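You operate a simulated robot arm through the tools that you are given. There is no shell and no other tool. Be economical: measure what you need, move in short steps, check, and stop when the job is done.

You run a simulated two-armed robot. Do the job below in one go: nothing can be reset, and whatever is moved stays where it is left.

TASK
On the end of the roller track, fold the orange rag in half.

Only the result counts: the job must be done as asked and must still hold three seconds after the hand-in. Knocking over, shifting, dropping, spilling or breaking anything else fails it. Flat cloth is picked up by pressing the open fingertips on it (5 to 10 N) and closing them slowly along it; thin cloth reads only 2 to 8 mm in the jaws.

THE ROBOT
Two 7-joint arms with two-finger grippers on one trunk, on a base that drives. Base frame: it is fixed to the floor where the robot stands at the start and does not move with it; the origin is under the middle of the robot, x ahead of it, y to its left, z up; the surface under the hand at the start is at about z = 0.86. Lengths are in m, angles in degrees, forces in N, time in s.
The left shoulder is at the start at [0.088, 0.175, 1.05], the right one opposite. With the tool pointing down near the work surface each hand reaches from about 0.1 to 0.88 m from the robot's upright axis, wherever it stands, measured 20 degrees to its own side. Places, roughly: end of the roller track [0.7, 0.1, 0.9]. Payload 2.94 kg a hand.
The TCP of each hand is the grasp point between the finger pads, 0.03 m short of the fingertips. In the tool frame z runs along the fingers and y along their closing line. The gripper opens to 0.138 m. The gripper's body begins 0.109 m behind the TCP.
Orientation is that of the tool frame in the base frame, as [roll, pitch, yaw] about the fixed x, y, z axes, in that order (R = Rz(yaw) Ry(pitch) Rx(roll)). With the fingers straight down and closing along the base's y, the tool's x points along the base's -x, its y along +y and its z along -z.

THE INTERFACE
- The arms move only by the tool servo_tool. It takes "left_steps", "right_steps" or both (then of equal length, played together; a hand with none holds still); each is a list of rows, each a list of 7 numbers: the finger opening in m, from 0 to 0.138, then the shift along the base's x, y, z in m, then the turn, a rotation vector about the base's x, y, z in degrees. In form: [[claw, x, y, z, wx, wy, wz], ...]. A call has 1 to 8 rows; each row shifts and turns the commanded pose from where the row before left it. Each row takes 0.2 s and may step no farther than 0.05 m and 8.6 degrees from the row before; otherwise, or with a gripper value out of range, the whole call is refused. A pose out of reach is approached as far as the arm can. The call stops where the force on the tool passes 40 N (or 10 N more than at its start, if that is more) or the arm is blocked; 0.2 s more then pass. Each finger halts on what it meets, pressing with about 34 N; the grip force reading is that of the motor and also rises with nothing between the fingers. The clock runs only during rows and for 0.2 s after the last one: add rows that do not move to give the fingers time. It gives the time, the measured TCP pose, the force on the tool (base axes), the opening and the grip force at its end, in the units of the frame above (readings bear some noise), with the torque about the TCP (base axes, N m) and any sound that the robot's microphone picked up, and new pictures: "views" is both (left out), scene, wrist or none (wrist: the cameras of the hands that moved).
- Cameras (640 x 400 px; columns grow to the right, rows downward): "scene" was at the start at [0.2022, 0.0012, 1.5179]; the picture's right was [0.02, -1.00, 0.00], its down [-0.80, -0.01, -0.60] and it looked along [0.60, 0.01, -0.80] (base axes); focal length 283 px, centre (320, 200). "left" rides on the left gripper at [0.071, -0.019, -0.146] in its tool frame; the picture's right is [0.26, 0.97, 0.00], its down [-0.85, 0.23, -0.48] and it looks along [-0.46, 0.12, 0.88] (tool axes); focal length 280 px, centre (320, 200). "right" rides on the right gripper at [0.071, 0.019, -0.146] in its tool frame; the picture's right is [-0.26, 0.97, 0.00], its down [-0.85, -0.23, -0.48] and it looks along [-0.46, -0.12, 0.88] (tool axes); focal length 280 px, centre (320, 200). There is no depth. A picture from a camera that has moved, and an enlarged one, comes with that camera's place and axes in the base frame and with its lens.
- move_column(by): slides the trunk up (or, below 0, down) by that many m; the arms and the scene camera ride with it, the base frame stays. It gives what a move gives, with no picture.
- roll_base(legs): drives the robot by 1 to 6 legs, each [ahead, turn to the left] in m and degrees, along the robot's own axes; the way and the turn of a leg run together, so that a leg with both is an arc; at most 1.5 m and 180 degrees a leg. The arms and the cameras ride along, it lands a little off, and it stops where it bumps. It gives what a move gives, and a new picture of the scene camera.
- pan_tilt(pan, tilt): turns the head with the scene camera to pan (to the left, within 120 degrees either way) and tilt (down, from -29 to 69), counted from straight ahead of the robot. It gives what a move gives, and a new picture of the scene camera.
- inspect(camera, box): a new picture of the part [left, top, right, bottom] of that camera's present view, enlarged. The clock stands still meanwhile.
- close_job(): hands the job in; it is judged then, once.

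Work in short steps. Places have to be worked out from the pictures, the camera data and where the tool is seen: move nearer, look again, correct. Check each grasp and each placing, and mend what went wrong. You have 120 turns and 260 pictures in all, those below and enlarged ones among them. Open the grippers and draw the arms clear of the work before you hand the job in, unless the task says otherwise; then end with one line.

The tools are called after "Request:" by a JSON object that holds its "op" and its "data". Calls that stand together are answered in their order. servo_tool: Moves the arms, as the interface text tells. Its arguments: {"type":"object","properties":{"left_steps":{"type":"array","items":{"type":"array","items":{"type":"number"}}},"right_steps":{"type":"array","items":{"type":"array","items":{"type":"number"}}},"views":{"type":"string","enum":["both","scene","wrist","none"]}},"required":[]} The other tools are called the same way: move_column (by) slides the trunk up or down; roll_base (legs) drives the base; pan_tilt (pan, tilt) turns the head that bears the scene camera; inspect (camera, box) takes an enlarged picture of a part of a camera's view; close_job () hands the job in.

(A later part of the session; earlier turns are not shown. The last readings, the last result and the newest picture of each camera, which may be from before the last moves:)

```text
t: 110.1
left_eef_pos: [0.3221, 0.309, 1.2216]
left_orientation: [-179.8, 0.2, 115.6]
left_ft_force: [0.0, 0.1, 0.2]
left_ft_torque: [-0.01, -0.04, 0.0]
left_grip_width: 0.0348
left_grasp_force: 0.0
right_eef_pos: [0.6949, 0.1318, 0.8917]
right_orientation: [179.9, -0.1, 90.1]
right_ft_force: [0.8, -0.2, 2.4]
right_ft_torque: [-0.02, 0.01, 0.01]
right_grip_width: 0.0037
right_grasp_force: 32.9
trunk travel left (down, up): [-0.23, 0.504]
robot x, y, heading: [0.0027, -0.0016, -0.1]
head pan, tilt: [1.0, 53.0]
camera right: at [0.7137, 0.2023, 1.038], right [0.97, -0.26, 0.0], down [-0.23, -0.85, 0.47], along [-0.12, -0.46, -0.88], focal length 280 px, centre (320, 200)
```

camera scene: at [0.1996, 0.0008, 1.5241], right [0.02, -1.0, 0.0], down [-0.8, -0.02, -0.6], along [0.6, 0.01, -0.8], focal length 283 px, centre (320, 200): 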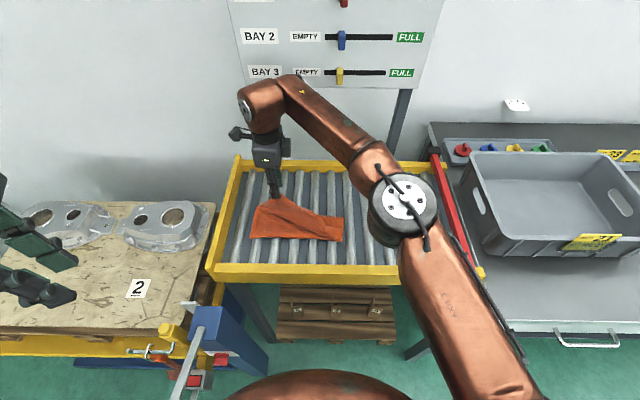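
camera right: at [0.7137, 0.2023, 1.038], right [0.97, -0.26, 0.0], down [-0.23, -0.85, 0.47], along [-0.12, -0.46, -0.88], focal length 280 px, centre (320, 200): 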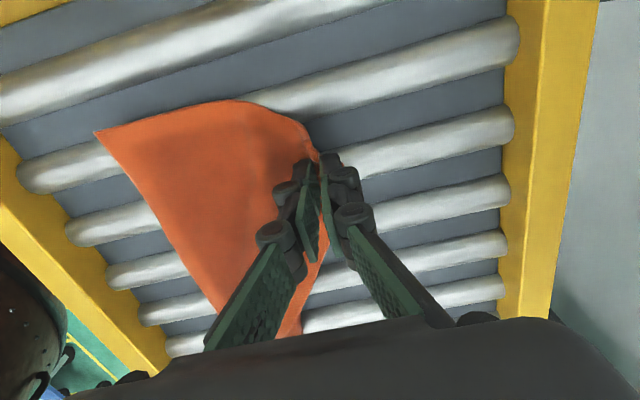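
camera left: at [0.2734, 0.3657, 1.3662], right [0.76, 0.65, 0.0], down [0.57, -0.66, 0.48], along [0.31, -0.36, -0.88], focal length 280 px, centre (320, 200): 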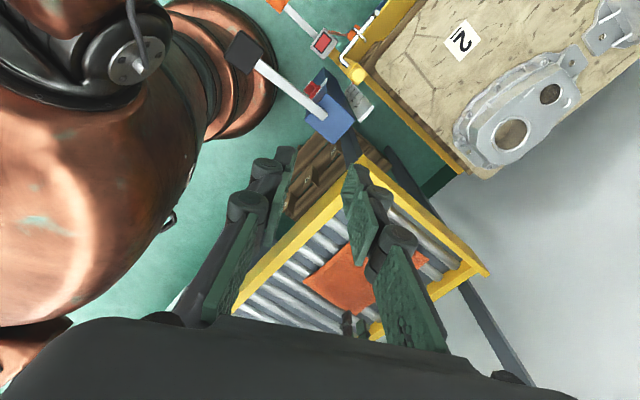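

Held (3.7 mm). I carry this corner over along an arc toward the near-left corner, tilting as before.

Request:
{"op": "servo_tool", "data": {"right_steps": [[0, -0.008, 0.003, 0.018, 0, -3, 0], [0, -0.012, 0.005, 0.016, 0, -4, 0], [0, -0.02, 0.008, 0.014, 0, -4, 0], [0, -0.024, 0.01, 0.008, 0, -4, 0], [0, -0.024, 0.01, 0, 0, -4, 0], [0, -0.02, 0.009, -0.01, 0, -4, 0], [0, -0.015, 0.007, -0.014, 0, -4, 0], [0, -0.008, 0.003, -0.01, 0, -3, 0]]}}

Request:
{"op": "inspect", "data": {"camera": "scene", "box": [230, 140, 370, 250]}}

```text
t: 111.9
left_eef_pos: [0.3217, 0.31, 1.2195]
left_orientation: [-179.8, 0.2, 115.6]
left_ft_force: [0.0, -0.1, -0.1]
left_ft_torque: [0.0, 0.05, -0.04]
left_grip_width: 0.035
left_grasp_force: 0.2
right_eef_pos: [0.5655, 0.1865, 0.9153]
right_orientation: [150.0, 0.0, 90.1]
right_ft_force: [1.3, -0.2, -1.7]
right_ft_torque: [-0.05, -0.04, -0.01]
right_grip_width: 0.0066
right_grasp_force: 36.0
trunk travel left (down, up): [-0.23, 0.504]
robot x, y, heading: [0.0034, -0.0029, 0.1]
head pan, tilt: [1.0, 53.0]
camera scene: at [0.1994, 0.0008, 1.5241], right [0.02, -1.0, 0.0], down [-0.8, -0.02, -0.6], along [0.6, 0.01, -0.8], focal length 283 px, centre (320, 200)
camera right: at [0.508, 0.2572, 1.0518], right [0.84, -0.26, 0.48], down [-0.44, -0.85, 0.29], along [0.33, -0.46, -0.82], focal length 280 px, centre (320, 200)
```

scene: 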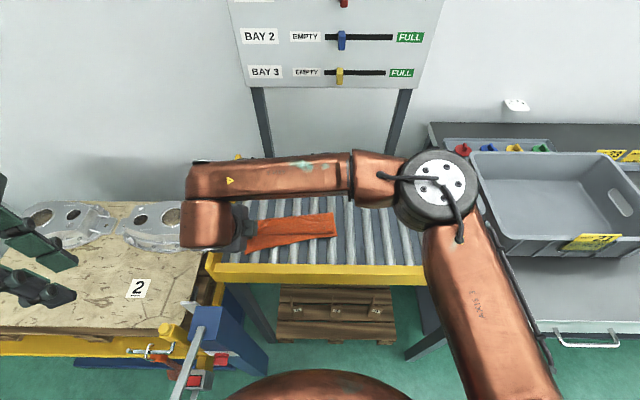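
right: 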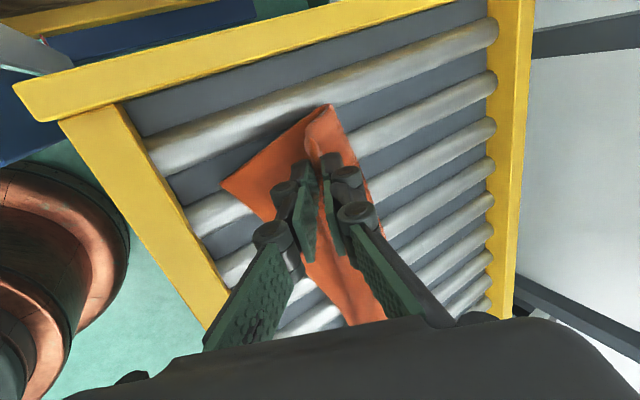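

```text
3.64 times, centred on (300, 195) of scene
camera zoom: at [0.1994, 0.0008, 1.5241], right [0.02, -1.0, 0.0], down [-0.8, -0.02, -0.6], along [0.6, 0.01, -0.8], focal length 1030 px, centre (393, 218)
```

zoom: 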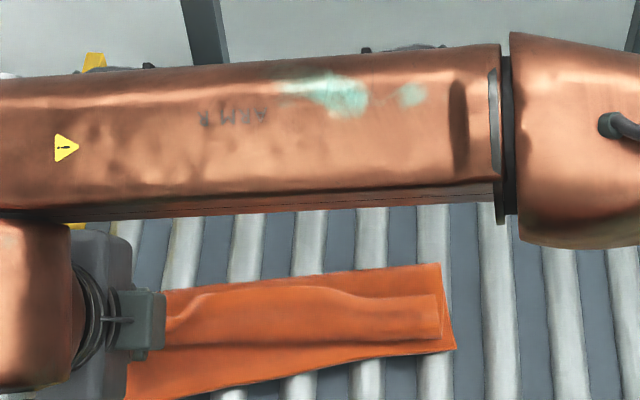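

The corner is nearly over. The rag turned slightly, so its near-left corner is now at about (0.53, 0.197). I move on by 3 cm toward it while lowering.

Request:
{"op": "servo_tool", "data": {"right_steps": [[0, -0.01, 0, -0.003, 0, 0, 0], [0, -0.01, 0, -0.005, 0, 0, 0], [0, -0.01, 0, -0.006, 0, 0, 0], [0, -0.003, 0, -0.005, 0, 0, 0], [0, 0, 0, 0, 0, 0, 0]], "views": "wrist"}}

```text
t: 113.1
left_eef_pos: [0.3212, 0.3095, 1.2207]
left_orientation: [-179.9, 0.2, 115.5]
left_ft_force: [0.8, 0.3, -1.0]
left_ft_torque: [0.01, 0.03, 0.02]
left_grip_width: 0.035
left_grasp_force: 0.0
right_eef_pos: [0.5293, 0.187, 0.8952]
right_orientation: [149.9, 0.0, 90.1]
right_ft_force: [0.0, -0.2, -0.8]
right_ft_torque: [0.0, 0.02, 0.01]
right_grip_width: 0.003
right_grasp_force: 28.9
trunk travel left (down, up): [-0.23, 0.504]
robot x, y, heading: [0.0002, -0.0018, 0.3]
head pan, tilt: [1.0, 53.0]
camera right: at [0.474, 0.2577, 1.0319], right [0.84, -0.26, 0.48], down [-0.44, -0.85, 0.3], along [0.33, -0.46, -0.82], focal length 280 px, centre (320, 200)
```

right: 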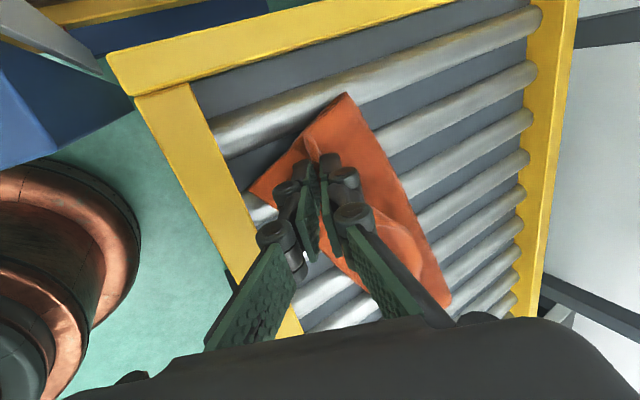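

The lower layer is being dragged along, so I stop here: release and look at the result.

Request:
{"op": "servo_tool", "data": {"right_steps": [[0.012, 0, 0, 0, 0, 0, 0], [0.025, 0, 0, 0, 0, 0, 0], [0.03, -0.004, 0, 0.008, 0, 0, 0], [0.03, -0.014, 0, 0.025, 0, 0, 0], [0.03, -0.014, 0, 0.025, 0, 0, 0], [0.03, -0.01, 0, 0.025, 0, 0, 0], [0.03, 0, 0, 0.03, 0, 5, 0], [0.03, 0, 0, 0.02, 0, 5, 0]], "views": "wrist"}}

Request:
{"op": "servo_tool", "data": {"right_steps": [[0.03, 0, -0.04, 0, 0, 5, 0], [0.03, 0, -0.045, 0, 0, 5, 0], [0.03, 0, -0.045, 0, 0, 5, 0], [0.03, 0, -0.045, 0, 0, 5, 0], [0.03, 0, -0.045, 0, 0, 0, 0], [0.03, 0, -0.045, 0, 0, 0, 0], [0.03, 0, -0.045, 0, 0, 0, 0], [0.03, 0, 0, 0, 0, 0, 0]], "views": "scene"}}

Request:
{"op": "inspect", "data": {"camera": "scene", "box": [220, 150, 360, 290]}}

```text
t: 114.9
left_eef_pos: [0.3215, 0.3088, 1.2207]
left_orientation: [-179.9, 0.3, 115.6]
left_ft_force: [0.1, 0.5, 0.0]
left_ft_torque: [0.0, 0.02, -0.01]
left_grip_width: 0.0352
left_grasp_force: 0.0
right_eef_pos: [0.4902, 0.1855, 1.0273]
right_orientation: [160.0, 0.0, 90.1]
right_ft_force: [-0.7, 1.3, -0.8]
right_ft_torque: [-0.01, -0.01, 0.0]
right_grip_width: 0.03
right_grasp_force: 0.0
trunk travel left (down, up): [-0.23, 0.504]
robot x, y, heading: [0.0026, -0.0022, 0.2]
head pan, tilt: [1.0, 53.0]
camera right: at [0.4569, 0.2562, 1.1709], right [0.91, -0.26, 0.33], down [-0.38, -0.85, 0.37], along [0.19, -0.46, -0.87], focal length 280 px, centre (320, 200)
```

right: 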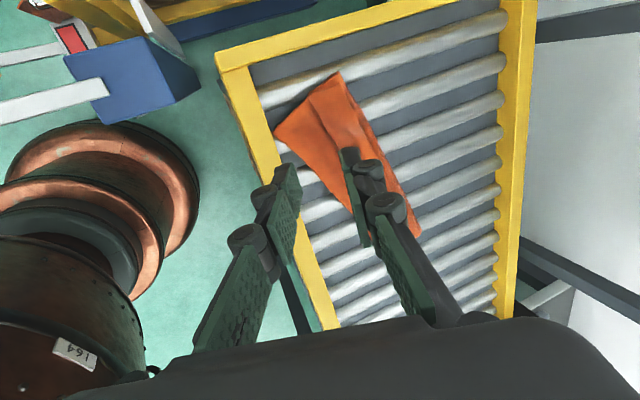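

```text
t: 116.7
left_eef_pos: [0.322, 0.3099, 1.2195]
left_orientation: [-179.7, 0.3, 115.5]
left_ft_force: [0.4, 0.5, -0.7]
left_ft_torque: [-0.04, 0.02, 0.0]
left_grip_width: 0.0351
left_grasp_force: 0.1
right_eef_pos: [0.4895, -0.124, 1.0291]
right_orientation: [180.0, -0.1, 90.1]
right_ft_force: [0.8, 0.7, 0.3]
right_ft_torque: [-0.04, 0.0, 0.06]
right_grip_width: 0.03
right_grasp_force: 0.0
trunk travel left (down, up): [-0.23, 0.504]
robot x, y, heading: [0.0011, -0.0051, 0.1]
head pan, tilt: [1.0, 53.0]
camera scene: at [0.1997, 0.0016, 1.524], right [0.02, -1.0, 0.0], down [-0.8, -0.02, -0.6], along [0.6, 0.01, -0.8], focal length 283 px, centre (320, 200)
```

scene: 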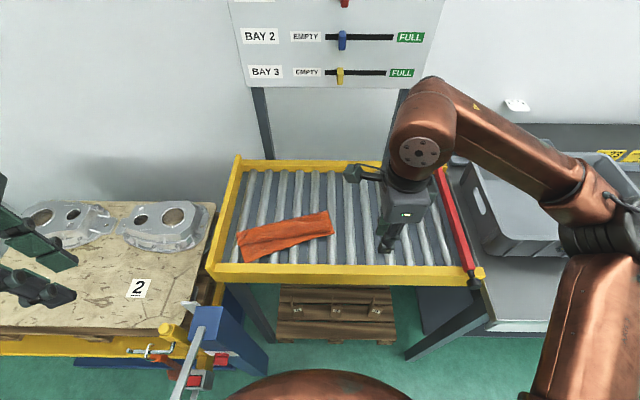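

```text
2.86 times, centred on (290, 220) of scene
camera zoom: at [0.1997, 0.0016, 1.524], right [0.02, -1.0, 0.0], down [-0.8, -0.02, -0.6], along [0.6, 0.01, -0.8], focal length 810 px, centre (406, 143)
```

zoom: 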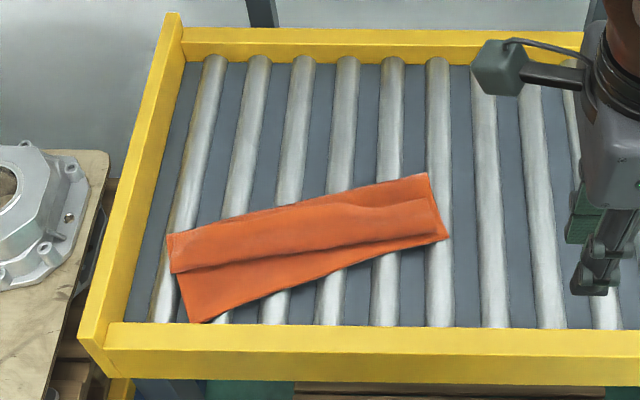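

Nicely folded, but the top layer falls short of the near edge on the left. I look closer.

Request:
{"op": "inspect", "data": {"camera": "scene", "box": [230, 205, 345, 270]}}

```text
5.57 times, centred on (288, 238) of scene
camera zoom: at [0.1997, 0.0016, 1.524], right [0.02, -1.0, 0.0], down [-0.8, -0.02, -0.6], along [0.6, 0.01, -0.8], focal length 1577 px, centre (501, -9)
```

zoom: 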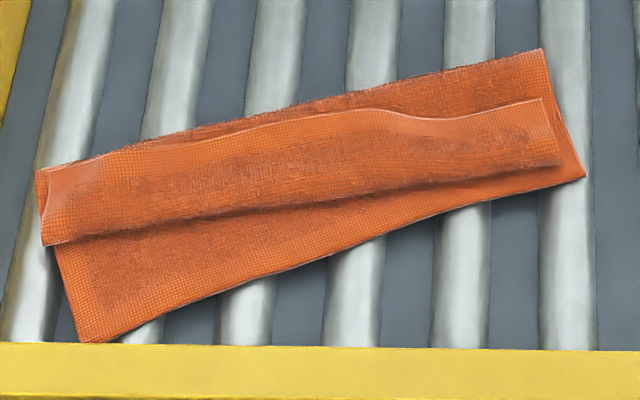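

I read the layers now: bottom layer A (near edge → rear crease), B on top going forward, and a strip C folded back on top with its hem facing rearward (middle of the hem bulges at about (0.615, 0.077)). I'll pinch C's hem at the bulge, closing along y so no flap remains, and flip it forward. First I turn the right hand to yaw 180 above it.

Request:
{"op": "servo_tool", "data": {"right_steps": [[0.03, 0.01, 0.02, 0, 0, 0, 8.3], [0.03, 0.01, 0.02, 0, 0, 0, 8.3], [0.03, 0.01, 0.02, 0, 0, 0, 8.3], [0.03, 0.01, 0.02, 0, 0, 0, 8.3], [0.03, 0.01, 0.02, 0, 0, 0, 8.3], [0.03, 0.01, 0.02, 0, 0, 0, 8.3], [0.03, 0.01, 0.02, 0, 0, 0, 8.3], [0.03, 0.01, 0.02, 0, 0, 0, 8.3]], "views": "none"}}

Request:
{"op": "servo_tool", "data": {"right_steps": [[0.026, 0.01, 0.02, 0, 0, 0, 8.3], [0.026, 0.01, 0.02, 0, 0, 0, 8.3], [0.026, 0.01, 0.01, 0, 0, 0, 6.9], [0.026, 0.01, 0, -0.02, 0, 0, 0], [0.026, 0.005, 0, -0.02, 0, 0, 0], [0.026, 0, 0, -0.02, 0, 0, 0], [0.026, 0, 0, 0, 0, 0, 0]], "views": "both"}}

Request:
{"op": "inspect", "data": {"camera": "right", "box": [160, 60, 480, 260]}}

```text
t: 118.5
left_eef_pos: [0.3216, 0.3095, 1.2203]
left_orientation: [-179.9, 0.2, 115.6]
left_ft_force: [-0.1, 0.7, -0.4]
left_ft_torque: [-0.04, 0.02, -0.02]
left_grip_width: 0.035
left_grasp_force: 0.1
right_eef_pos: [0.5696, 0.0368, 1.0277]
right_orientation: [179.8, -0.1, 156.6]
right_ft_force: [0.0, -0.3, -0.5]
right_ft_torque: [-0.06, -0.03, -0.01]
right_grip_width: 0.0297
right_grasp_force: 0.0
trunk travel left (down, up): [-0.23, 0.504]
robot x, y, heading: [0.0001, -0.0032, 0.1]
head pan, tilt: [1.0, 53.0]
```

```text
t: 120.1
left_eef_pos: [0.3223, 0.3086, 1.2207]
left_orientation: [-179.9, 0.2, 115.6]
left_ft_force: [0.2, -1.0, -0.1]
left_ft_torque: [0.0, 0.01, 0.0]
left_grip_width: 0.0351
left_grasp_force: 0.2
right_eef_pos: [0.615, 0.0863, 0.9686]
right_orientation: [-180.0, -0.1, -180.0]
right_ft_force: [-0.1, 0.3, -0.2]
right_ft_torque: [-0.01, -0.04, 0.0]
right_grip_width: 0.0259
right_grasp_force: 0.0
trunk travel left (down, up): [-0.23, 0.504]
robot x, y, heading: [0.0025, -0.001, -0.1]
head pan, tilt: [1.0, 53.0]
camera scene: at [0.1991, 0.0006, 1.5242], right [0.02, -1.0, 0.0], down [-0.8, -0.02, -0.6], along [0.6, 0.01, -0.8], focal length 283 px, centre (320, 200)
camera right: at [0.5438, 0.1061, 1.1152], right [0.26, 0.96, 0.0], down [0.85, -0.23, 0.47], along [0.46, -0.12, -0.88], focal length 280 px, centre (320, 200)
```

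scene: 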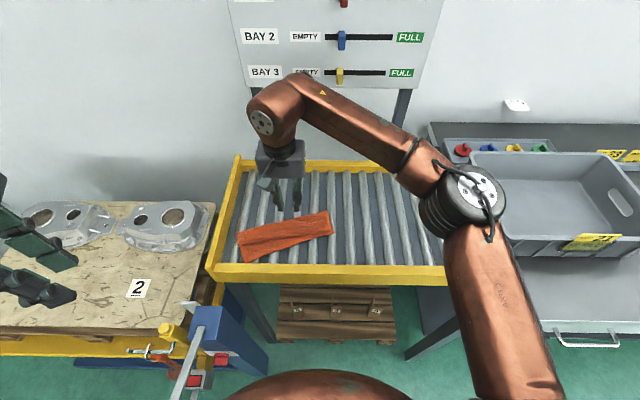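
right: 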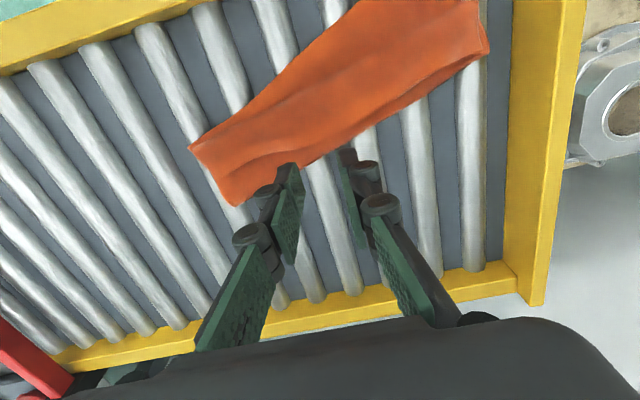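

```text
2.00 times, centred on (320, 160) of right
camera zoom: at [0.5438, 0.1061, 1.1152], right [0.26, 0.96, 0.0], down [0.85, -0.23, 0.47], along [0.46, -0.12, -0.88], focal length 561 px, centre (320, 280)
```

zoom: 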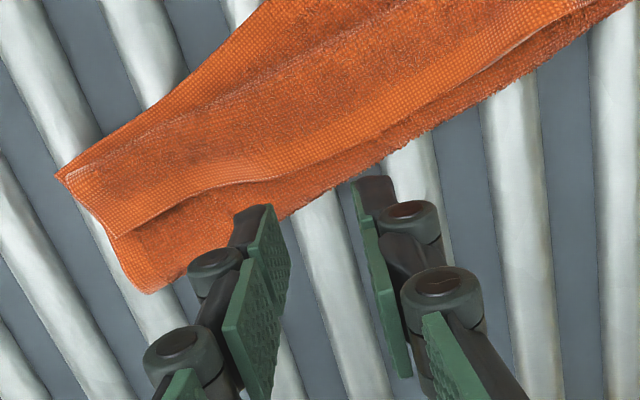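

Clear view: C's hem runs through about (0.612, 0.05)–(0.611, 0.10)–(0.595, 0.16). I pinch it at y≈0.078 over roller 4, finger width straddling the hem; going down now.

Request:
{"op": "servo_tool", "data": {"right_steps": [[0.026, -0.008, -0.008, -0.01, 0, 0, 0], [0.026, 0, 0, -0.02, 0, 0, 0], [0.026, 0, 0, -0.015, 0, 0, 0], [0.026, 0, 0, -0.01, 0, 0, 0], [0.026, 0, 0, 0, 0, 0, 0]], "views": "wrist"}}

Request:
{"op": "inspect", "data": {"camera": "scene", "box": [230, 190, 345, 270]}}

```text
t: 121.3
left_eef_pos: [0.3213, 0.3086, 1.219]
left_orientation: [-180.0, 0.2, 115.6]
left_ft_force: [-0.1, 0.7, 0.5]
left_ft_torque: [-0.01, 0.0, 0.0]
left_grip_width: 0.0353
left_grasp_force: 0.1
right_eef_pos: [0.6051, 0.0784, 0.914]
right_orientation: [179.9, -0.2, 179.9]
right_ft_force: [0.5, 0.4, -0.8]
right_ft_torque: [0.02, 0.01, -0.03]
right_grip_width: 0.0264
right_grasp_force: 0.1
trunk travel left (down, up): [-0.23, 0.504]
robot x, y, heading: [-0.0001, -0.0049, 0.0]
head pan, tilt: [1.0, 53.0]
camera right: at [0.5352, 0.0977, 1.0603], right [0.26, 0.96, 0.0], down [0.85, -0.23, 0.47], along [0.46, -0.12, -0.88], focal length 280 px, centre (320, 200)
```

right: 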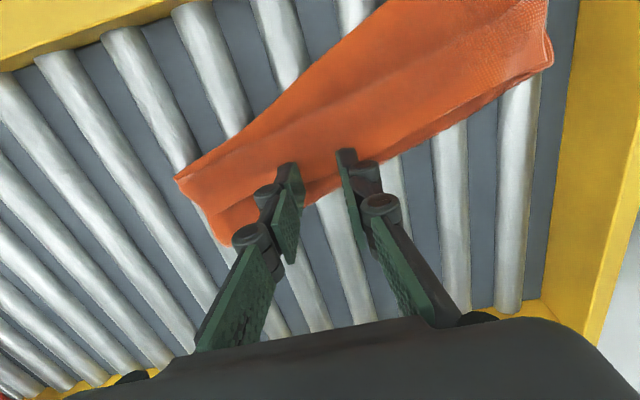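

```text
5.00 times, centred on (288, 230) of scene
camera zoom: at [0.1993, 0.0006, 1.5241], right [0.02, -1.0, 0.0], down [-0.8, -0.02, -0.6], along [0.6, 0.01, -0.8], focal length 1417 px, centre (482, 50)
```

zoom: 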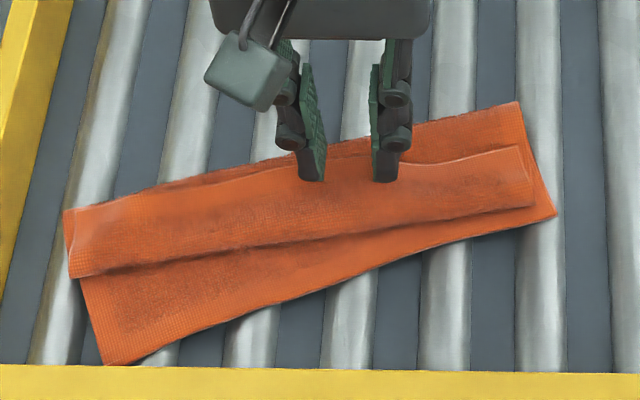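

Alignment is good: the finger width spans the hem. I probe down to contact.

Request:
{"op": "servo_tool", "data": {"right_steps": [[0.026, 0.002, 0, -0.004, 0, 0, 0], [0.026, 0, 0, -0.003, 0, 0, 0], [0.026, 0, 0, -0.002, 0, 0, 0], [0.026, 0, 0, 0, 0, 0, 0]], "views": "none"}}

```text
t: 122.3
left_eef_pos: [0.322, 0.3083, 1.2204]
left_orientation: [-179.9, 0.3, 115.6]
left_ft_force: [0.0, -0.6, 0.4]
left_ft_torque: [0.01, -0.01, -0.03]
left_grip_width: 0.0351
left_grasp_force: 0.1
right_eef_pos: [0.6075, 0.0784, 0.9041]
right_orientation: [179.9, -0.2, 179.9]
right_ft_force: [-0.5, 0.2, 0.3]
right_ft_torque: [-0.05, -0.01, -0.01]
right_grip_width: 0.0258
right_grasp_force: 0.1
trunk travel left (down, up): [-0.23, 0.504]
robot x, y, heading: [-0.0014, 0.0013, 0.1]
head pan, tilt: [1.0, 53.0]
```

Request:
{"op": "servo_tool", "data": {"right_steps": [[0.026, 0, 0, -0.003, 0, 0, 0], [0.026, 0, 0, -0.002, 0, 0, 0], [0.026, 0, 0, -0.002, 0, 0, 0], [0.026, 0, 0, 0, 0, 0, 0]], "views": "none"}}

```text
t: 123.3
left_eef_pos: [0.321, 0.3092, 1.2212]
left_orientation: [-179.8, 0.2, 115.6]
left_ft_force: [-0.3, 0.3, 0.7]
left_ft_torque: [-0.04, 0.0, 0.01]
left_grip_width: 0.0352
left_grasp_force: 0.0
right_eef_pos: [0.6085, 0.0783, 0.8962]
right_orientation: [179.7, -0.1, 180.0]
right_ft_force: [0.8, 0.0, 11.8]
right_ft_torque: [-0.01, -0.01, 0.01]
right_grip_width: 0.0252
right_grasp_force: 0.2
trunk travel left (down, up): [-0.23, 0.504]
robot x, y, heading: [0.0024, -0.0008, 0.0]
head pan, tilt: [1.0, 53.0]
```

Contact at 12 N. I ease off 1 mm and close slowly so only the top strip is taken.

Request:
{"op": "servo_tool", "data": {"right_steps": [[0.026, 0, 0, 0.001, 0, 0, 0], [0.022, 0, 0, 0, 0, 0, 0], [0.018, 0, 0, 0, 0, 0, 0], [0.014, 0, 0, 0, 0, 0, 0], [0.01, 0, 0, 0.0005, 0, 0, 0], [0.006, 0, 0, 0, 0, 0, 0], [0.002, 0, 0, 0, 0, 0, 0], [0, 0, 0, 0, 0, 0, 0]], "views": "wrist"}}

Request:
{"op": "inspect", "data": {"camera": "scene", "box": [230, 190, 345, 270]}}

```text
t: 125.1
left_eef_pos: [0.3218, 0.3075, 1.2207]
left_orientation: [-179.9, 0.2, 115.6]
left_ft_force: [0.4, 0.1, 0.0]
left_ft_torque: [-0.01, 0.04, 0.0]
left_grip_width: 0.0351
left_grasp_force: 0.1
right_eef_pos: [0.6086, 0.0784, 0.8979]
right_orientation: [179.9, -0.1, 179.9]
right_ft_force: [0.3, 0.4, 4.1]
right_ft_torque: [-0.01, 0.01, 0.0]
right_grip_width: 0.0048
right_grasp_force: 33.8
trunk travel left (down, up): [-0.23, 0.504]
robot x, y, heading: [0.0014, 0.0018, 0.0]
head pan, tilt: [1.0, 53.0]
camera right: at [0.5373, 0.0975, 1.045], right [0.26, 0.96, 0.0], down [0.85, -0.23, 0.47], along [0.46, -0.12, -0.88], focal length 280 px, centre (320, 200)
```

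right: 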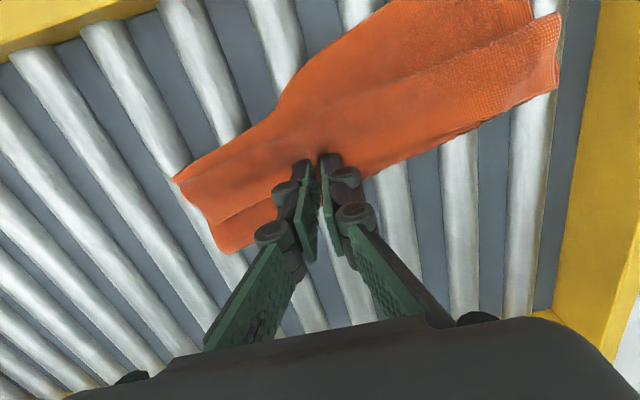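

```text
5.00 times, centred on (288, 230) of scene
camera zoom: at [0.1992, 0.0004, 1.5241], right [0.02, -1.0, 0.0], down [-0.8, -0.02, -0.6], along [0.6, 0.01, -0.8], focal length 1417 px, centre (482, 50)
```

zoom: 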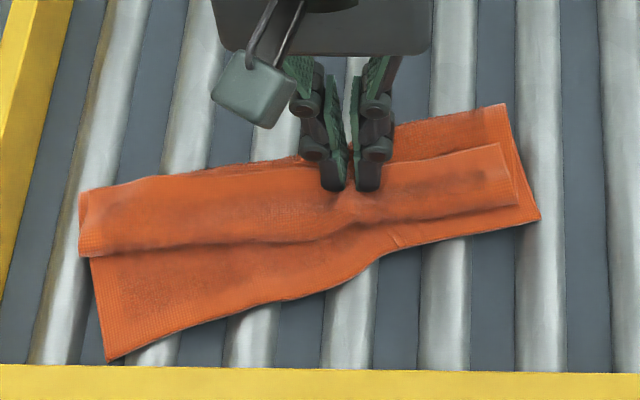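

4.8 mm matches a ridge of a single ply. I lift 3 cm and check that only the top strip comes up.

Request:
{"op": "servo_tool", "data": {"right_steps": [[0, -0.004, 0, 0.01, 0, -3, 0], [0, -0.006, 0, 0.01, 0, -4, 0], [0, -0.006, 0, 0.01, 0, -4, 0], [0, 0, 0, 0, 0, 0, 0]], "views": "wrist"}}

Request:
{"op": "inspect", "data": {"camera": "scene", "box": [230, 190, 345, 270]}}

```text
t: 126.1
left_eef_pos: [0.3225, 0.3086, 1.2192]
left_orientation: [-179.7, 0.2, 115.6]
left_ft_force: [-0.2, 0.4, 0.5]
left_ft_torque: [0.02, 0.01, -0.01]
left_grip_width: 0.035
left_grasp_force: 0.1
right_eef_pos: [0.5934, 0.0779, 0.9268]
right_orientation: [179.8, 10.9, 179.9]
right_ft_force: [-1.2, 0.3, 0.1]
right_ft_torque: [0.02, 0.02, 0.0]
right_grip_width: 0.0048
right_grasp_force: 33.5
trunk travel left (down, up): [-0.23, 0.504]
robot x, y, heading: [-0.0014, -0.0004, 0.2]
head pan, tilt: [1.0, 53.0]
camera right: at [0.4955, 0.0976, 1.0576], right [0.26, 0.96, 0.05], down [0.74, -0.23, 0.63], along [0.62, -0.12, -0.78], focal length 280 px, centre (320, 200)
```

right: 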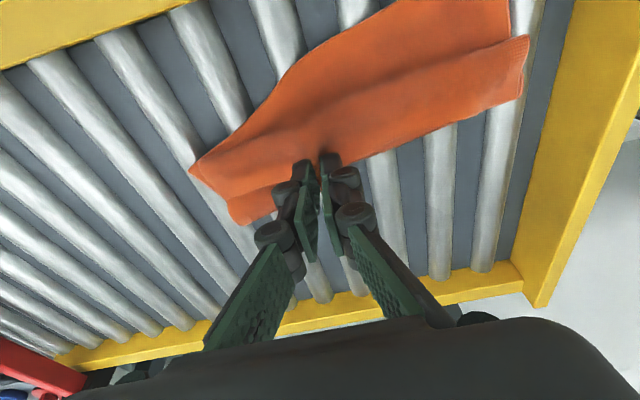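

```text
5.00 times, centred on (288, 230) of scene
camera zoom: at [0.1999, 0.0006, 1.524], right [0.02, -1.0, 0.0], down [-0.8, -0.02, -0.6], along [0.6, 0.01, -0.8], focal length 1417 px, centre (482, 50)
```

zoom: 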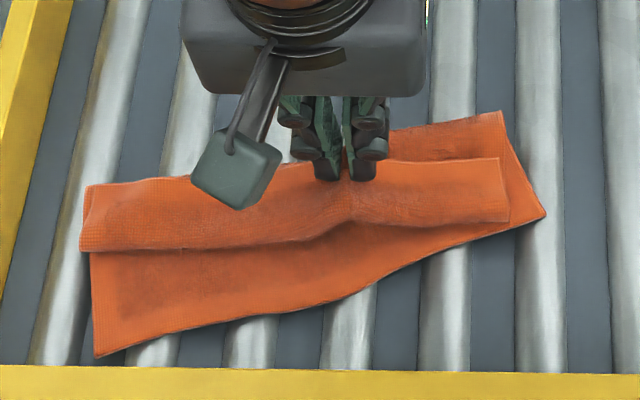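

Only strip C stands up. I carry its hem forward over the front crease to the near edge (x≈0.535), tilting to 45°.

Request:
{"op": "servo_tool", "data": {"right_steps": [[0, -0.018, 0, 0.005, 0, -6.8, 0], [0, -0.018, 0, 0.002, 0, -6.8, 0], [0, -0.018, 0, -0.006, 0, -6.8, 0], [0, -0.016, 0, -0.013, 0, -6.8, 0], [0, -0.012, 0, -0.014, 0, -6.8, 0], [0, 0, 0, 0, 0, 0, 0]], "views": "wrist"}}

Request:
{"op": "inspect", "data": {"camera": "scene", "box": [230, 190, 345, 270]}}

```text
t: 127.5
left_eef_pos: [0.3214, 0.3097, 1.2203]
left_orientation: [-179.9, 0.2, 115.6]
left_ft_force: [1.1, -1.0, 0.0]
left_ft_torque: [0.01, 0.01, -0.01]
left_grip_width: 0.0349
left_grasp_force: 0.0
right_eef_pos: [0.51, 0.0784, 0.9017]
right_orientation: [179.8, 44.9, 179.9]
right_ft_force: [-0.7, -0.6, 0.4]
right_ft_torque: [0.01, 0.03, 0.0]
right_grip_width: 0.0047
right_grasp_force: 33.4
trunk travel left (down, up): [-0.23, 0.504]
robot x, y, heading: [-0.0, -0.0006, 0.0]
head pan, tilt: [1.0, 53.0]
camera right: at [0.3569, 0.0972, 0.956], right [0.19, 0.96, 0.19], down [0.26, -0.23, 0.94], along [0.95, -0.12, -0.3], focal length 280 px, centre (320, 200)
```

right: 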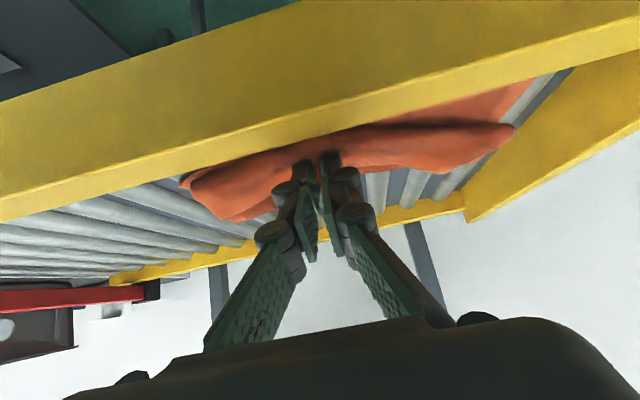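

```text
5.00 times, centred on (288, 230) of scene
camera zoom: at [0.1995, 0.0, 1.5241], right [0.02, -1.0, 0.0], down [-0.8, -0.02, -0.6], along [0.6, 0.01, -0.8], focal length 1417 px, centre (482, 50)
```

zoom: 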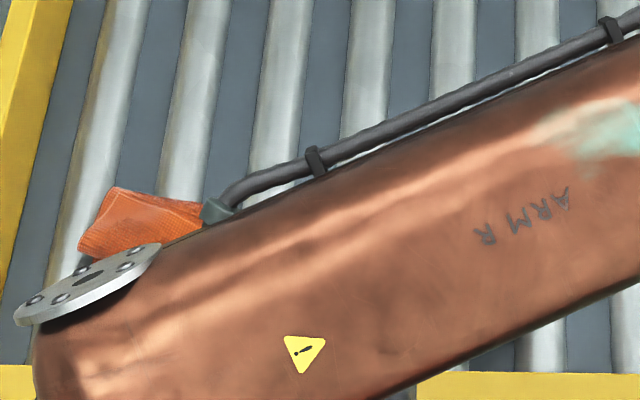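

I lower 7 mm, open, and back off along the finger axis.

Request:
{"op": "servo_tool", "data": {"right_steps": [[0, -0.002, 0, -0.004, 0, 0, 0], [0, 0, 0, -0.003, 0, 0, 0], [0.01, 0, 0, 0, 0, 0, 0], [0.022, 0, 0, 0, 0, 0, 0], [0.022, -0.008, 0, 0.008, 0, 0, 0], [0.022, -0.02, 0, 0.025, 0, 0, 0], [0.022, -0.02, 0, 0.03, 0, 0, 0], [0.022, 0, 0, 0.04, 0, 5, 0]], "views": "none"}}

Request:
{"op": "servo_tool", "data": {"right_steps": [[0.022, 0, -0.03, 0.03, 0, 8, 0], [0.022, 0, -0.04, 0.02, 0, 8, 0], [0.022, 0, -0.04, 0.01, 0, 8, 0], [0.022, 0, -0.045, 0, 0, 8, 0], [0.022, 0, -0.045, 0, 0, 8, 0], [0.022, 0, -0.04, 0, 0, 0, 0], [0.022, 0, 0, 0, 0, 0, 0]], "views": "scene"}}

Request:
{"op": "inspect", "data": {"camera": "scene", "box": [230, 190, 345, 270]}}

```text
t: 129.3
left_eef_pos: [0.3213, 0.3091, 1.2204]
left_orientation: [-179.9, 0.2, 115.5]
left_ft_force: [-0.1, 0.4, -0.2]
left_ft_torque: [0.01, -0.01, 0.0]
left_grip_width: 0.0351
left_grasp_force: 0.1
right_eef_pos: [0.4604, 0.0774, 0.9965]
right_orientation: [179.9, 39.7, 179.9]
right_ft_force: [0.4, -0.3, 0.9]
right_ft_torque: [0.04, 0.02, 0.02]
right_grip_width: 0.0217
right_grasp_force: 0.0
trunk travel left (down, up): [-0.23, 0.504]
robot x, y, heading: [0.0005, -0.0016, -0.1]
head pan, tilt: [1.0, 53.0]
```

```text
t: 130.9
left_eef_pos: [0.3226, 0.3088, 1.2191]
left_orientation: [-179.8, 0.3, 115.6]
left_ft_force: [0.6, 0.0, 0.2]
left_ft_torque: [-0.02, 0.02, -0.02]
left_grip_width: 0.0352
left_grasp_force: 0.0
right_eef_pos: [0.4609, -0.1606, 1.0574]
right_orientation: [179.9, -0.2, -180.0]
right_ft_force: [0.6, 0.0, 0.0]
right_ft_torque: [-0.03, 0.03, -0.02]
right_grip_width: 0.0219
right_grasp_force: 0.1
trunk travel left (down, up): [-0.23, 0.504]
robot x, y, heading: [0.0019, -0.0009, 0.1]
head pan, tilt: [1.0, 53.0]
camera scene: at [0.2001, 0.0013, 1.5239], right [0.02, -1.0, 0.0], down [-0.8, -0.02, -0.6], along [0.6, 0.01, -0.8], focal length 283 px, centre (320, 200)
```

scene: 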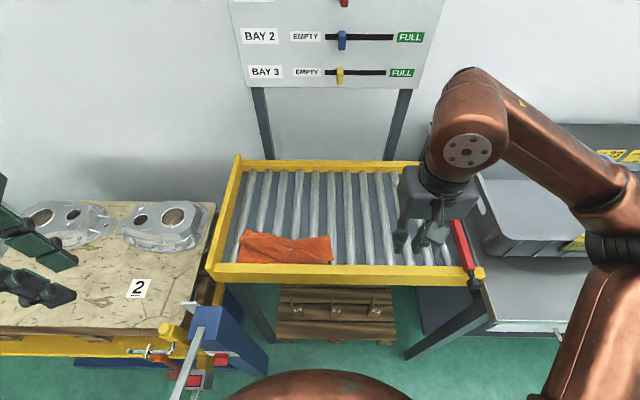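

```text
5.00 times, centred on (288, 230) of scene
camera zoom: at [0.2001, 0.0013, 1.5239], right [0.02, -1.0, 0.0], down [-0.8, -0.02, -0.6], along [0.6, 0.01, -0.8], focal length 1417 px, centre (482, 50)
```

zoom: 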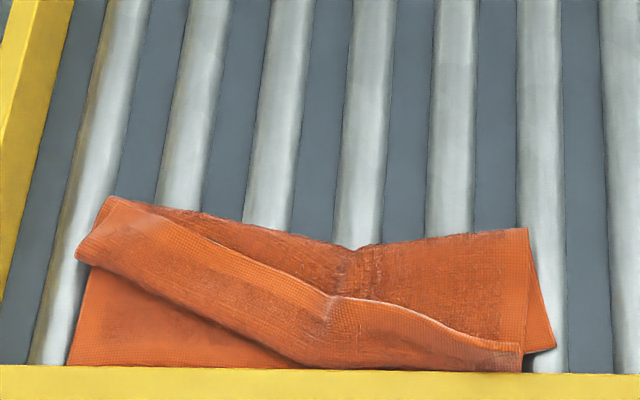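

The strip dragged the rag toward the near rail instead of flipping. Better to open it out flat and redo with flap-free pinches: I'll grab the raised hem (now at about (0.527, 0.081)) and pull it back toward +x.

Request:
{"op": "servo_tool", "data": {"right_steps": [[0.03, 0.01, 0.035, 0, 0, 0, 0], [0.03, 0.01, 0.04, 0, 0, 0, 0], [0.03, 0.01, 0.04, 0, 0, 0, 0], [0.03, 0.01, 0.04, 0, 0, 0, 0], [0.03, 0.01, 0.045, -0.02, 0, 0, 0], [0.03, 0.01, 0.04, -0.03, 0, 0, 0], [0.03, 0.006, 0.001, -0.04, 0, 0, 0], [0.03, 0, 0, -0.02, 0, 0, 0]], "views": "wrist"}}

Request:
{"op": "inspect", "data": {"camera": "scene", "box": [230, 190, 345, 270]}}

```text
refused: row 5 steps farther than a row can; nothing moved
```

```text
5.00 times, centred on (288, 230) of scene
camera zoom: at [0.2001, 0.0013, 1.5239], right [0.02, -1.0, 0.0], down [-0.8, -0.02, -0.6], along [0.6, 0.01, -0.8], focal length 1417 px, centre (482, 50)
```

zoom: 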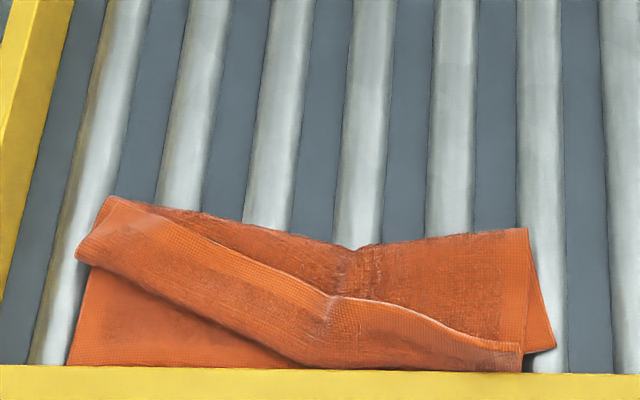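

One row was too long; I resend it with smaller steps.

Request:
{"op": "servo_tool", "data": {"right_steps": [[0.03, 0.01, 0.04, 0, 0, 0, 0], [0.03, 0.01, 0.045, 0, 0, 0, 0], [0.03, 0.01, 0.045, 0, 0, 0, 0], [0.03, 0.01, 0.045, 0, 0, 0, 0], [0.03, 0.01, 0.04, -0.02, 0, 0, 0], [0.03, 0.01, 0.026, -0.035, 0, 0, 0], [0.03, 0.006, 0, -0.045, 0, 0, 0], [0.03, 0, 0, 0, 0, 0, 0]], "views": "wrist"}}

Request:
{"op": "inspect", "data": {"camera": "scene", "box": [230, 190, 345, 270]}}

```text
t: 132.7
left_eef_pos: [0.3206, 0.3091, 1.2198]
left_orientation: [-179.9, 0.3, 115.6]
left_ft_force: [-0.2, -0.4, 0.9]
left_ft_torque: [0.0, -0.05, 0.0]
left_grip_width: 0.0349
left_grasp_force: 0.0
right_eef_pos: [0.5242, 0.0808, 0.9595]
right_orientation: [179.9, 0.0, -180.0]
right_ft_force: [0.4, -0.1, 0.1]
right_ft_torque: [-0.01, 0.0, 0.02]
right_grip_width: 0.03
right_grasp_force: 0.1
trunk travel left (down, up): [-0.23, 0.504]
robot x, y, heading: [0.0, -0.0008, 0.0]
head pan, tilt: [1.0, 53.0]
camera right: at [0.4532, 0.0997, 1.106], right [0.26, 0.96, 0.0], down [0.85, -0.23, 0.47], along [0.46, -0.12, -0.88], focal length 280 px, centre (320, 200)
```

right: 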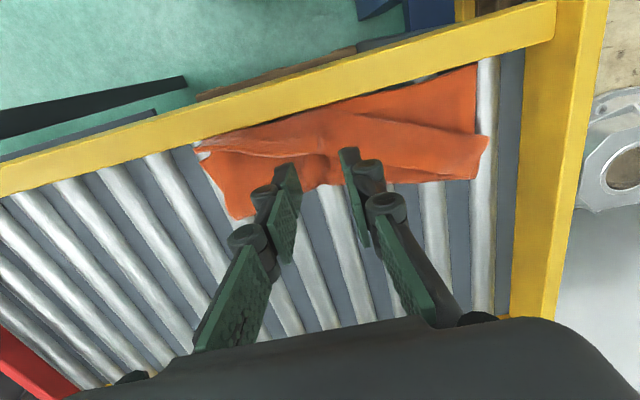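

```text
5.00 times, centred on (288, 230) of scene
camera zoom: at [0.1988, 0.0011, 1.5243], right [0.02, -1.0, 0.0], down [-0.8, -0.02, -0.6], along [0.6, 0.01, -0.8], focal length 1417 px, centre (482, 50)
```

zoom: 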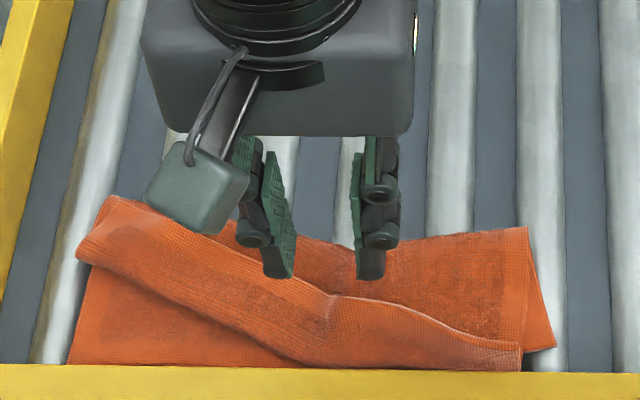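

The hem's raised peak is centred between the fingers. I descend and probe.

Request:
{"op": "servo_tool", "data": {"right_steps": [[0.03, 0.003, 0.002, -0.02, 0, 0, 0], [0.03, 0, 0, -0.02, 0, 0, 0], [0.03, 0, 0, -0.012, 0, 0, 0], [0.03, 0, 0, -0.004, 0, 0, 0], [0.03, 0, 0, 0, 0, 0, 0]], "views": "wrist"}}

Request:
{"op": "inspect", "data": {"camera": "scene", "box": [230, 190, 345, 270]}}

```text
t: 133.9
left_eef_pos: [0.321, 0.3103, 1.2204]
left_orientation: [-180.0, 0.1, 115.6]
left_ft_force: [0.2, 0.1, 0.1]
left_ft_torque: [0.0, 0.03, -0.01]
left_grip_width: 0.0353
left_grasp_force: 0.1
right_eef_pos: [0.5286, 0.0816, 0.9017]
right_orientation: [179.9, -0.1, -180.0]
right_ft_force: [-0.2, -0.6, 1.5]
right_ft_torque: [0.03, 0.01, 0.01]
right_grip_width: 0.0299
right_grasp_force: 0.2
trunk travel left (down, up): [-0.23, 0.504]
robot x, y, heading: [0.0021, -0.0012, 0.0]
head pan, tilt: [1.0, 53.0]
camera right: at [0.458, 0.1013, 1.0495], right [0.26, 0.96, 0.0], down [0.85, -0.23, 0.47], along [0.46, -0.12, -0.88], focal length 280 px, centre (320, 200)
```

right: 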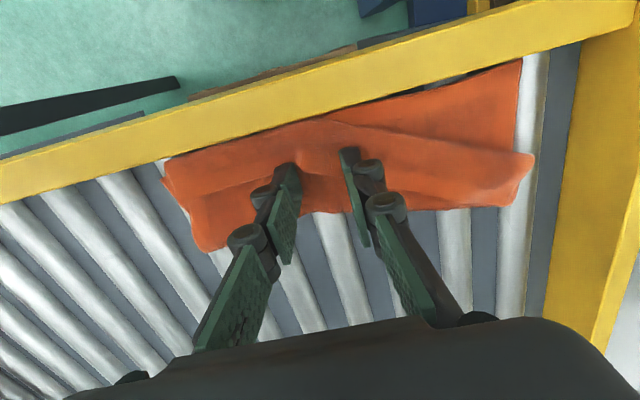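

```text
5.00 times, centred on (288, 230) of scene
camera zoom: at [0.1993, 0.0005, 1.5241], right [0.02, -1.0, 0.0], down [-0.8, -0.02, -0.6], along [0.6, 0.01, -0.8], focal length 1417 px, centre (482, 50)
```

zoom: 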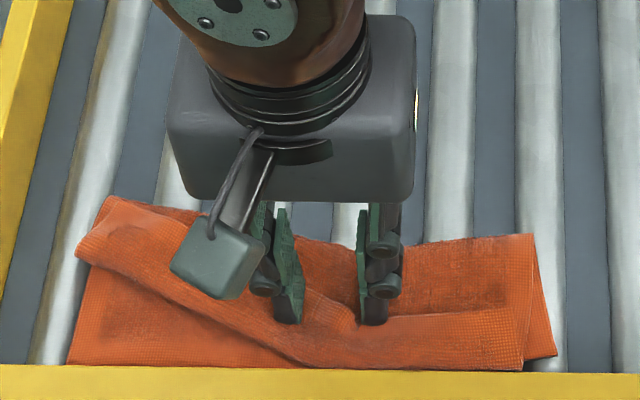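

Fingers straddle the hem with light contact. I press slightly more and close.

Request:
{"op": "servo_tool", "data": {"right_steps": [[0.03, 0, 0, -0.002, 0, 0, 0], [0.026, 0, 0, -0.001, 0, 0, 0], [0.021, 0, 0, 0, 0, 0, 0], [0.016, 0, 0, 0, 0, 0, 0], [0.011, 0, 0, 0, 0, 0, 0], [0.006, 0, 0, 0, 0, 0, 0], [0, 0, 0, 0, 0, 0, 0], [0, 0, 0, 0, 0, 0, 0]], "views": "none"}}

Request:
{"op": "servo_tool", "data": {"right_steps": [[0, 0.005, 0, 0.015, 0, 0, 0], [0, 0.01, 0, 0.015, 0, 0, 0], [0, 0.015, 0, 0.015, 0, 0, 0], [0, 0.015, 0, 0.01, 0, 0, 0], [0, 0, 0, 0, 0, 0, 0]], "views": "wrist"}}

Request:
{"op": "inspect", "data": {"camera": "scene", "box": [230, 180, 345, 270]}}

```text
t: 135.7
left_eef_pos: [0.3215, 0.3099, 1.2203]
left_orientation: [-179.8, 0.2, 115.7]
left_ft_force: [-0.2, -0.8, -0.5]
left_ft_torque: [0.01, 0.02, 0.0]
left_grip_width: 0.0348
left_grasp_force: 0.1
right_eef_pos: [0.5288, 0.0818, 0.8986]
right_orientation: [179.9, -0.1, -180.0]
right_ft_force: [-0.6, -1.5, 1.8]
right_ft_torque: [-0.01, 0.0, 0.02]
right_grip_width: 0.0049
right_grasp_force: 33.0
trunk travel left (down, up): [-0.23, 0.504]
robot x, y, heading: [-0.0038, -0.0024, -0.1]
head pan, tilt: [1.0, 53.0]
```

```text
t: 136.9
left_eef_pos: [0.3215, 0.3099, 1.2201]
left_orientation: [-179.9, 0.1, 115.6]
left_ft_force: [-0.3, 0.1, 0.2]
left_ft_torque: [0.02, 0.0, -0.02]
left_grip_width: 0.0352
left_grasp_force: 0.1
right_eef_pos: [0.5754, 0.0815, 0.9551]
right_orientation: [179.8, 0.0, -179.9]
right_ft_force: [0.2, -0.1, -2.1]
right_ft_torque: [-0.03, 0.0, 0.05]
right_grip_width: 0.0047
right_grasp_force: 33.9
trunk travel left (down, up): [-0.23, 0.504]
robot x, y, heading: [0.0002, -0.0055, 0.1]
head pan, tilt: [1.0, 53.0]
camera right: at [0.5037, 0.1012, 1.1015], right [0.26, 0.96, 0.0], down [0.85, -0.23, 0.47], along [0.46, -0.12, -0.88], focal length 280 px, centre (320, 200)
```

right: 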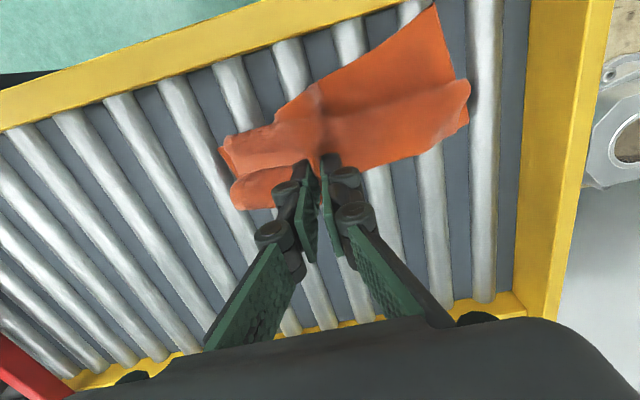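

```text
4.44 times, centred on (288, 225) of scene
camera zoom: at [0.1994, 0.0004, 1.5241], right [0.02, -1.0, 0.0], down [-0.8, -0.02, -0.6], along [0.6, 0.01, -0.8], focal length 1259 px, centre (464, 89)
```

zoom: 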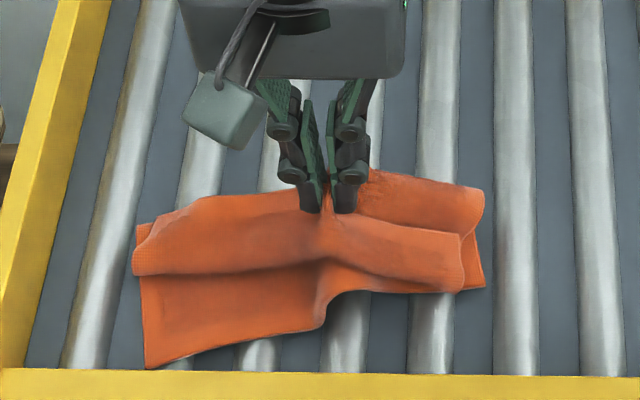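

The hem is held and the rag follows away from the rail. I lift it higher so the folds fall open, then move toward +x.

Request:
{"op": "servo_tool", "data": {"right_steps": [[0, 0.01, 0, 0.02, 0, 0, 0], [0, 0.015, 0, 0.02, 0, 0, 0], [0, 0.02, 0, 0.02, 0, 0, 0], [0, 0.02, 0, 0.01, 0, 0, 0], [0, 0.02, 0, 0.01, 0, 0, 0], [0, 0.015, 0, 0, 0, 0, 0], [0, 0, 0, 0, 0, 0, 0]], "views": "wrist"}}

Request:
{"op": "inspect", "data": {"camera": "scene", "box": [220, 130, 360, 270]}}

```text
t: 138.5
left_eef_pos: [0.3211, 0.308, 1.2198]
left_orientation: [-179.9, 0.1, 115.6]
left_ft_force: [0.0, 0.5, 0.3]
left_ft_torque: [-0.02, 0.0, 0.0]
left_grip_width: 0.0354
left_grasp_force: 0.1
right_eef_pos: [0.6747, 0.0815, 1.0334]
right_orientation: [179.9, -0.1, 179.9]
right_ft_force: [0.8, 1.0, 0.0]
right_ft_torque: [-0.02, 0.02, 0.0]
right_grip_width: 0.0047
right_grasp_force: 34.0
trunk travel left (down, up): [-0.23, 0.504]
robot x, y, heading: [0.0023, -0.0027, 0.0]
head pan, tilt: [1.0, 53.0]
camera right: at [0.6034, 0.1009, 1.1804], right [0.26, 0.96, 0.0], down [0.85, -0.23, 0.47], along [0.46, -0.12, -0.88], focal length 280 px, centre (320, 200)
```

right: 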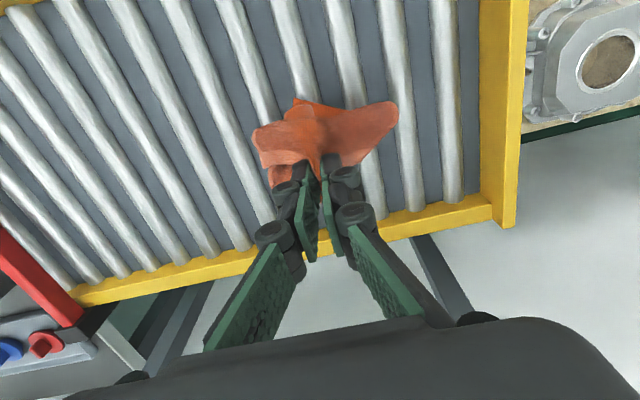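

```text
2.86 times, centred on (290, 200) of scene
camera zoom: at [0.1993, 0.0005, 1.5241], right [0.02, -1.0, 0.0], down [-0.8, -0.02, -0.6], along [0.6, 0.01, -0.8], focal length 810 px, centre (406, 200)
```

zoom: 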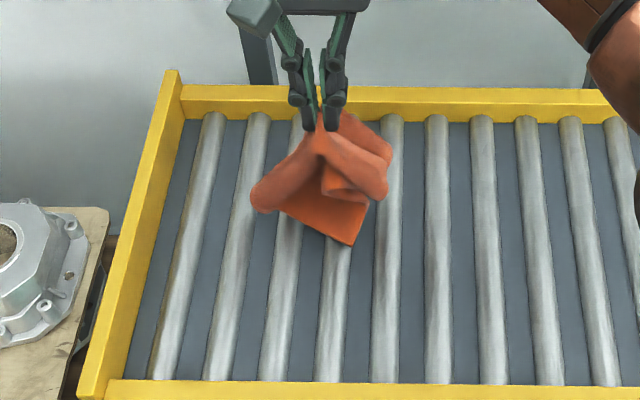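

The whole rag has come up still bundled. I raise it a bit more to see how it hangs.

Request:
{"op": "servo_tool", "data": {"right_steps": [[0, 0, 0, 0.025, 0, 0, 0], [0, 0, 0, 0.025, 0, 0, 0], [0, -0.02, 0, 0.025, 0, 0, 0], [0, -0.02, 0, 0.02, 0, 0, 0], [0, -0.02, 0, 0, 0, 0, 0], [0, 0, 0, 0, 0, 0, 0]], "views": "none"}}

Request:
{"op": "inspect", "data": {"camera": "scene", "box": [220, 80, 380, 230]}}

Request:
{"op": "inspect", "data": {"camera": "right", "box": [200, 60, 440, 230]}}

```text
t: 139.9
left_eef_pos: [0.3211, 0.3087, 1.2206]
left_orientation: [-179.9, 0.3, 115.6]
left_ft_force: [0.2, -0.1, -0.6]
left_ft_torque: [0.0, -0.01, 0.02]
left_grip_width: 0.035
left_grasp_force: 0.1
right_eef_pos: [0.6129, 0.0818, 1.1289]
right_orientation: [179.9, -0.1, 180.0]
right_ft_force: [1.0, 0.1, -0.7]
right_ft_torque: [-0.02, 0.0, 0.02]
right_grip_width: 0.0047
right_grasp_force: 32.9
trunk travel left (down, up): [-0.23, 0.504]
robot x, y, heading: [0.0046, -0.0053, 0.2]
head pan, tilt: [1.0, 53.0]
```

```text
2.67 times, centred on (300, 155) of scene
camera zoom: at [0.1996, 0.0009, 1.5241], right [0.02, -1.0, 0.0], down [-0.8, -0.02, -0.6], along [0.6, 0.01, -0.8], focal length 756 px, centre (373, 320)
```

zoom: 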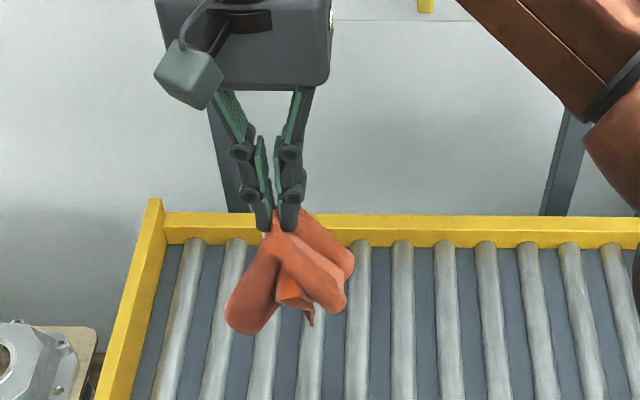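

```text
2.35 times, centred on (320, 145) of right
camera zoom: at [0.5429, 0.1014, 1.276], right [0.26, 0.96, 0.0], down [0.85, -0.23, 0.47], along [0.46, -0.12, -0.88], focal length 660 px, centre (320, 329)
```

zoom: 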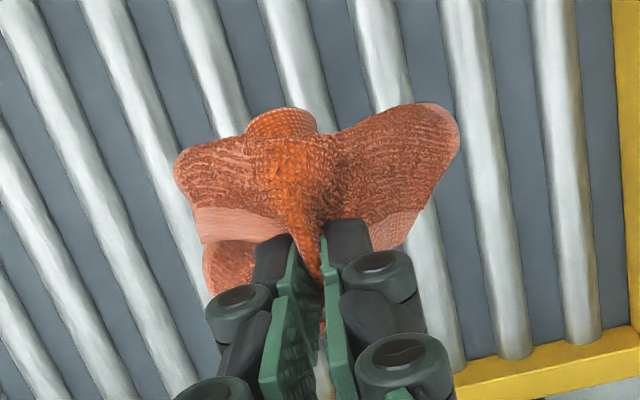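

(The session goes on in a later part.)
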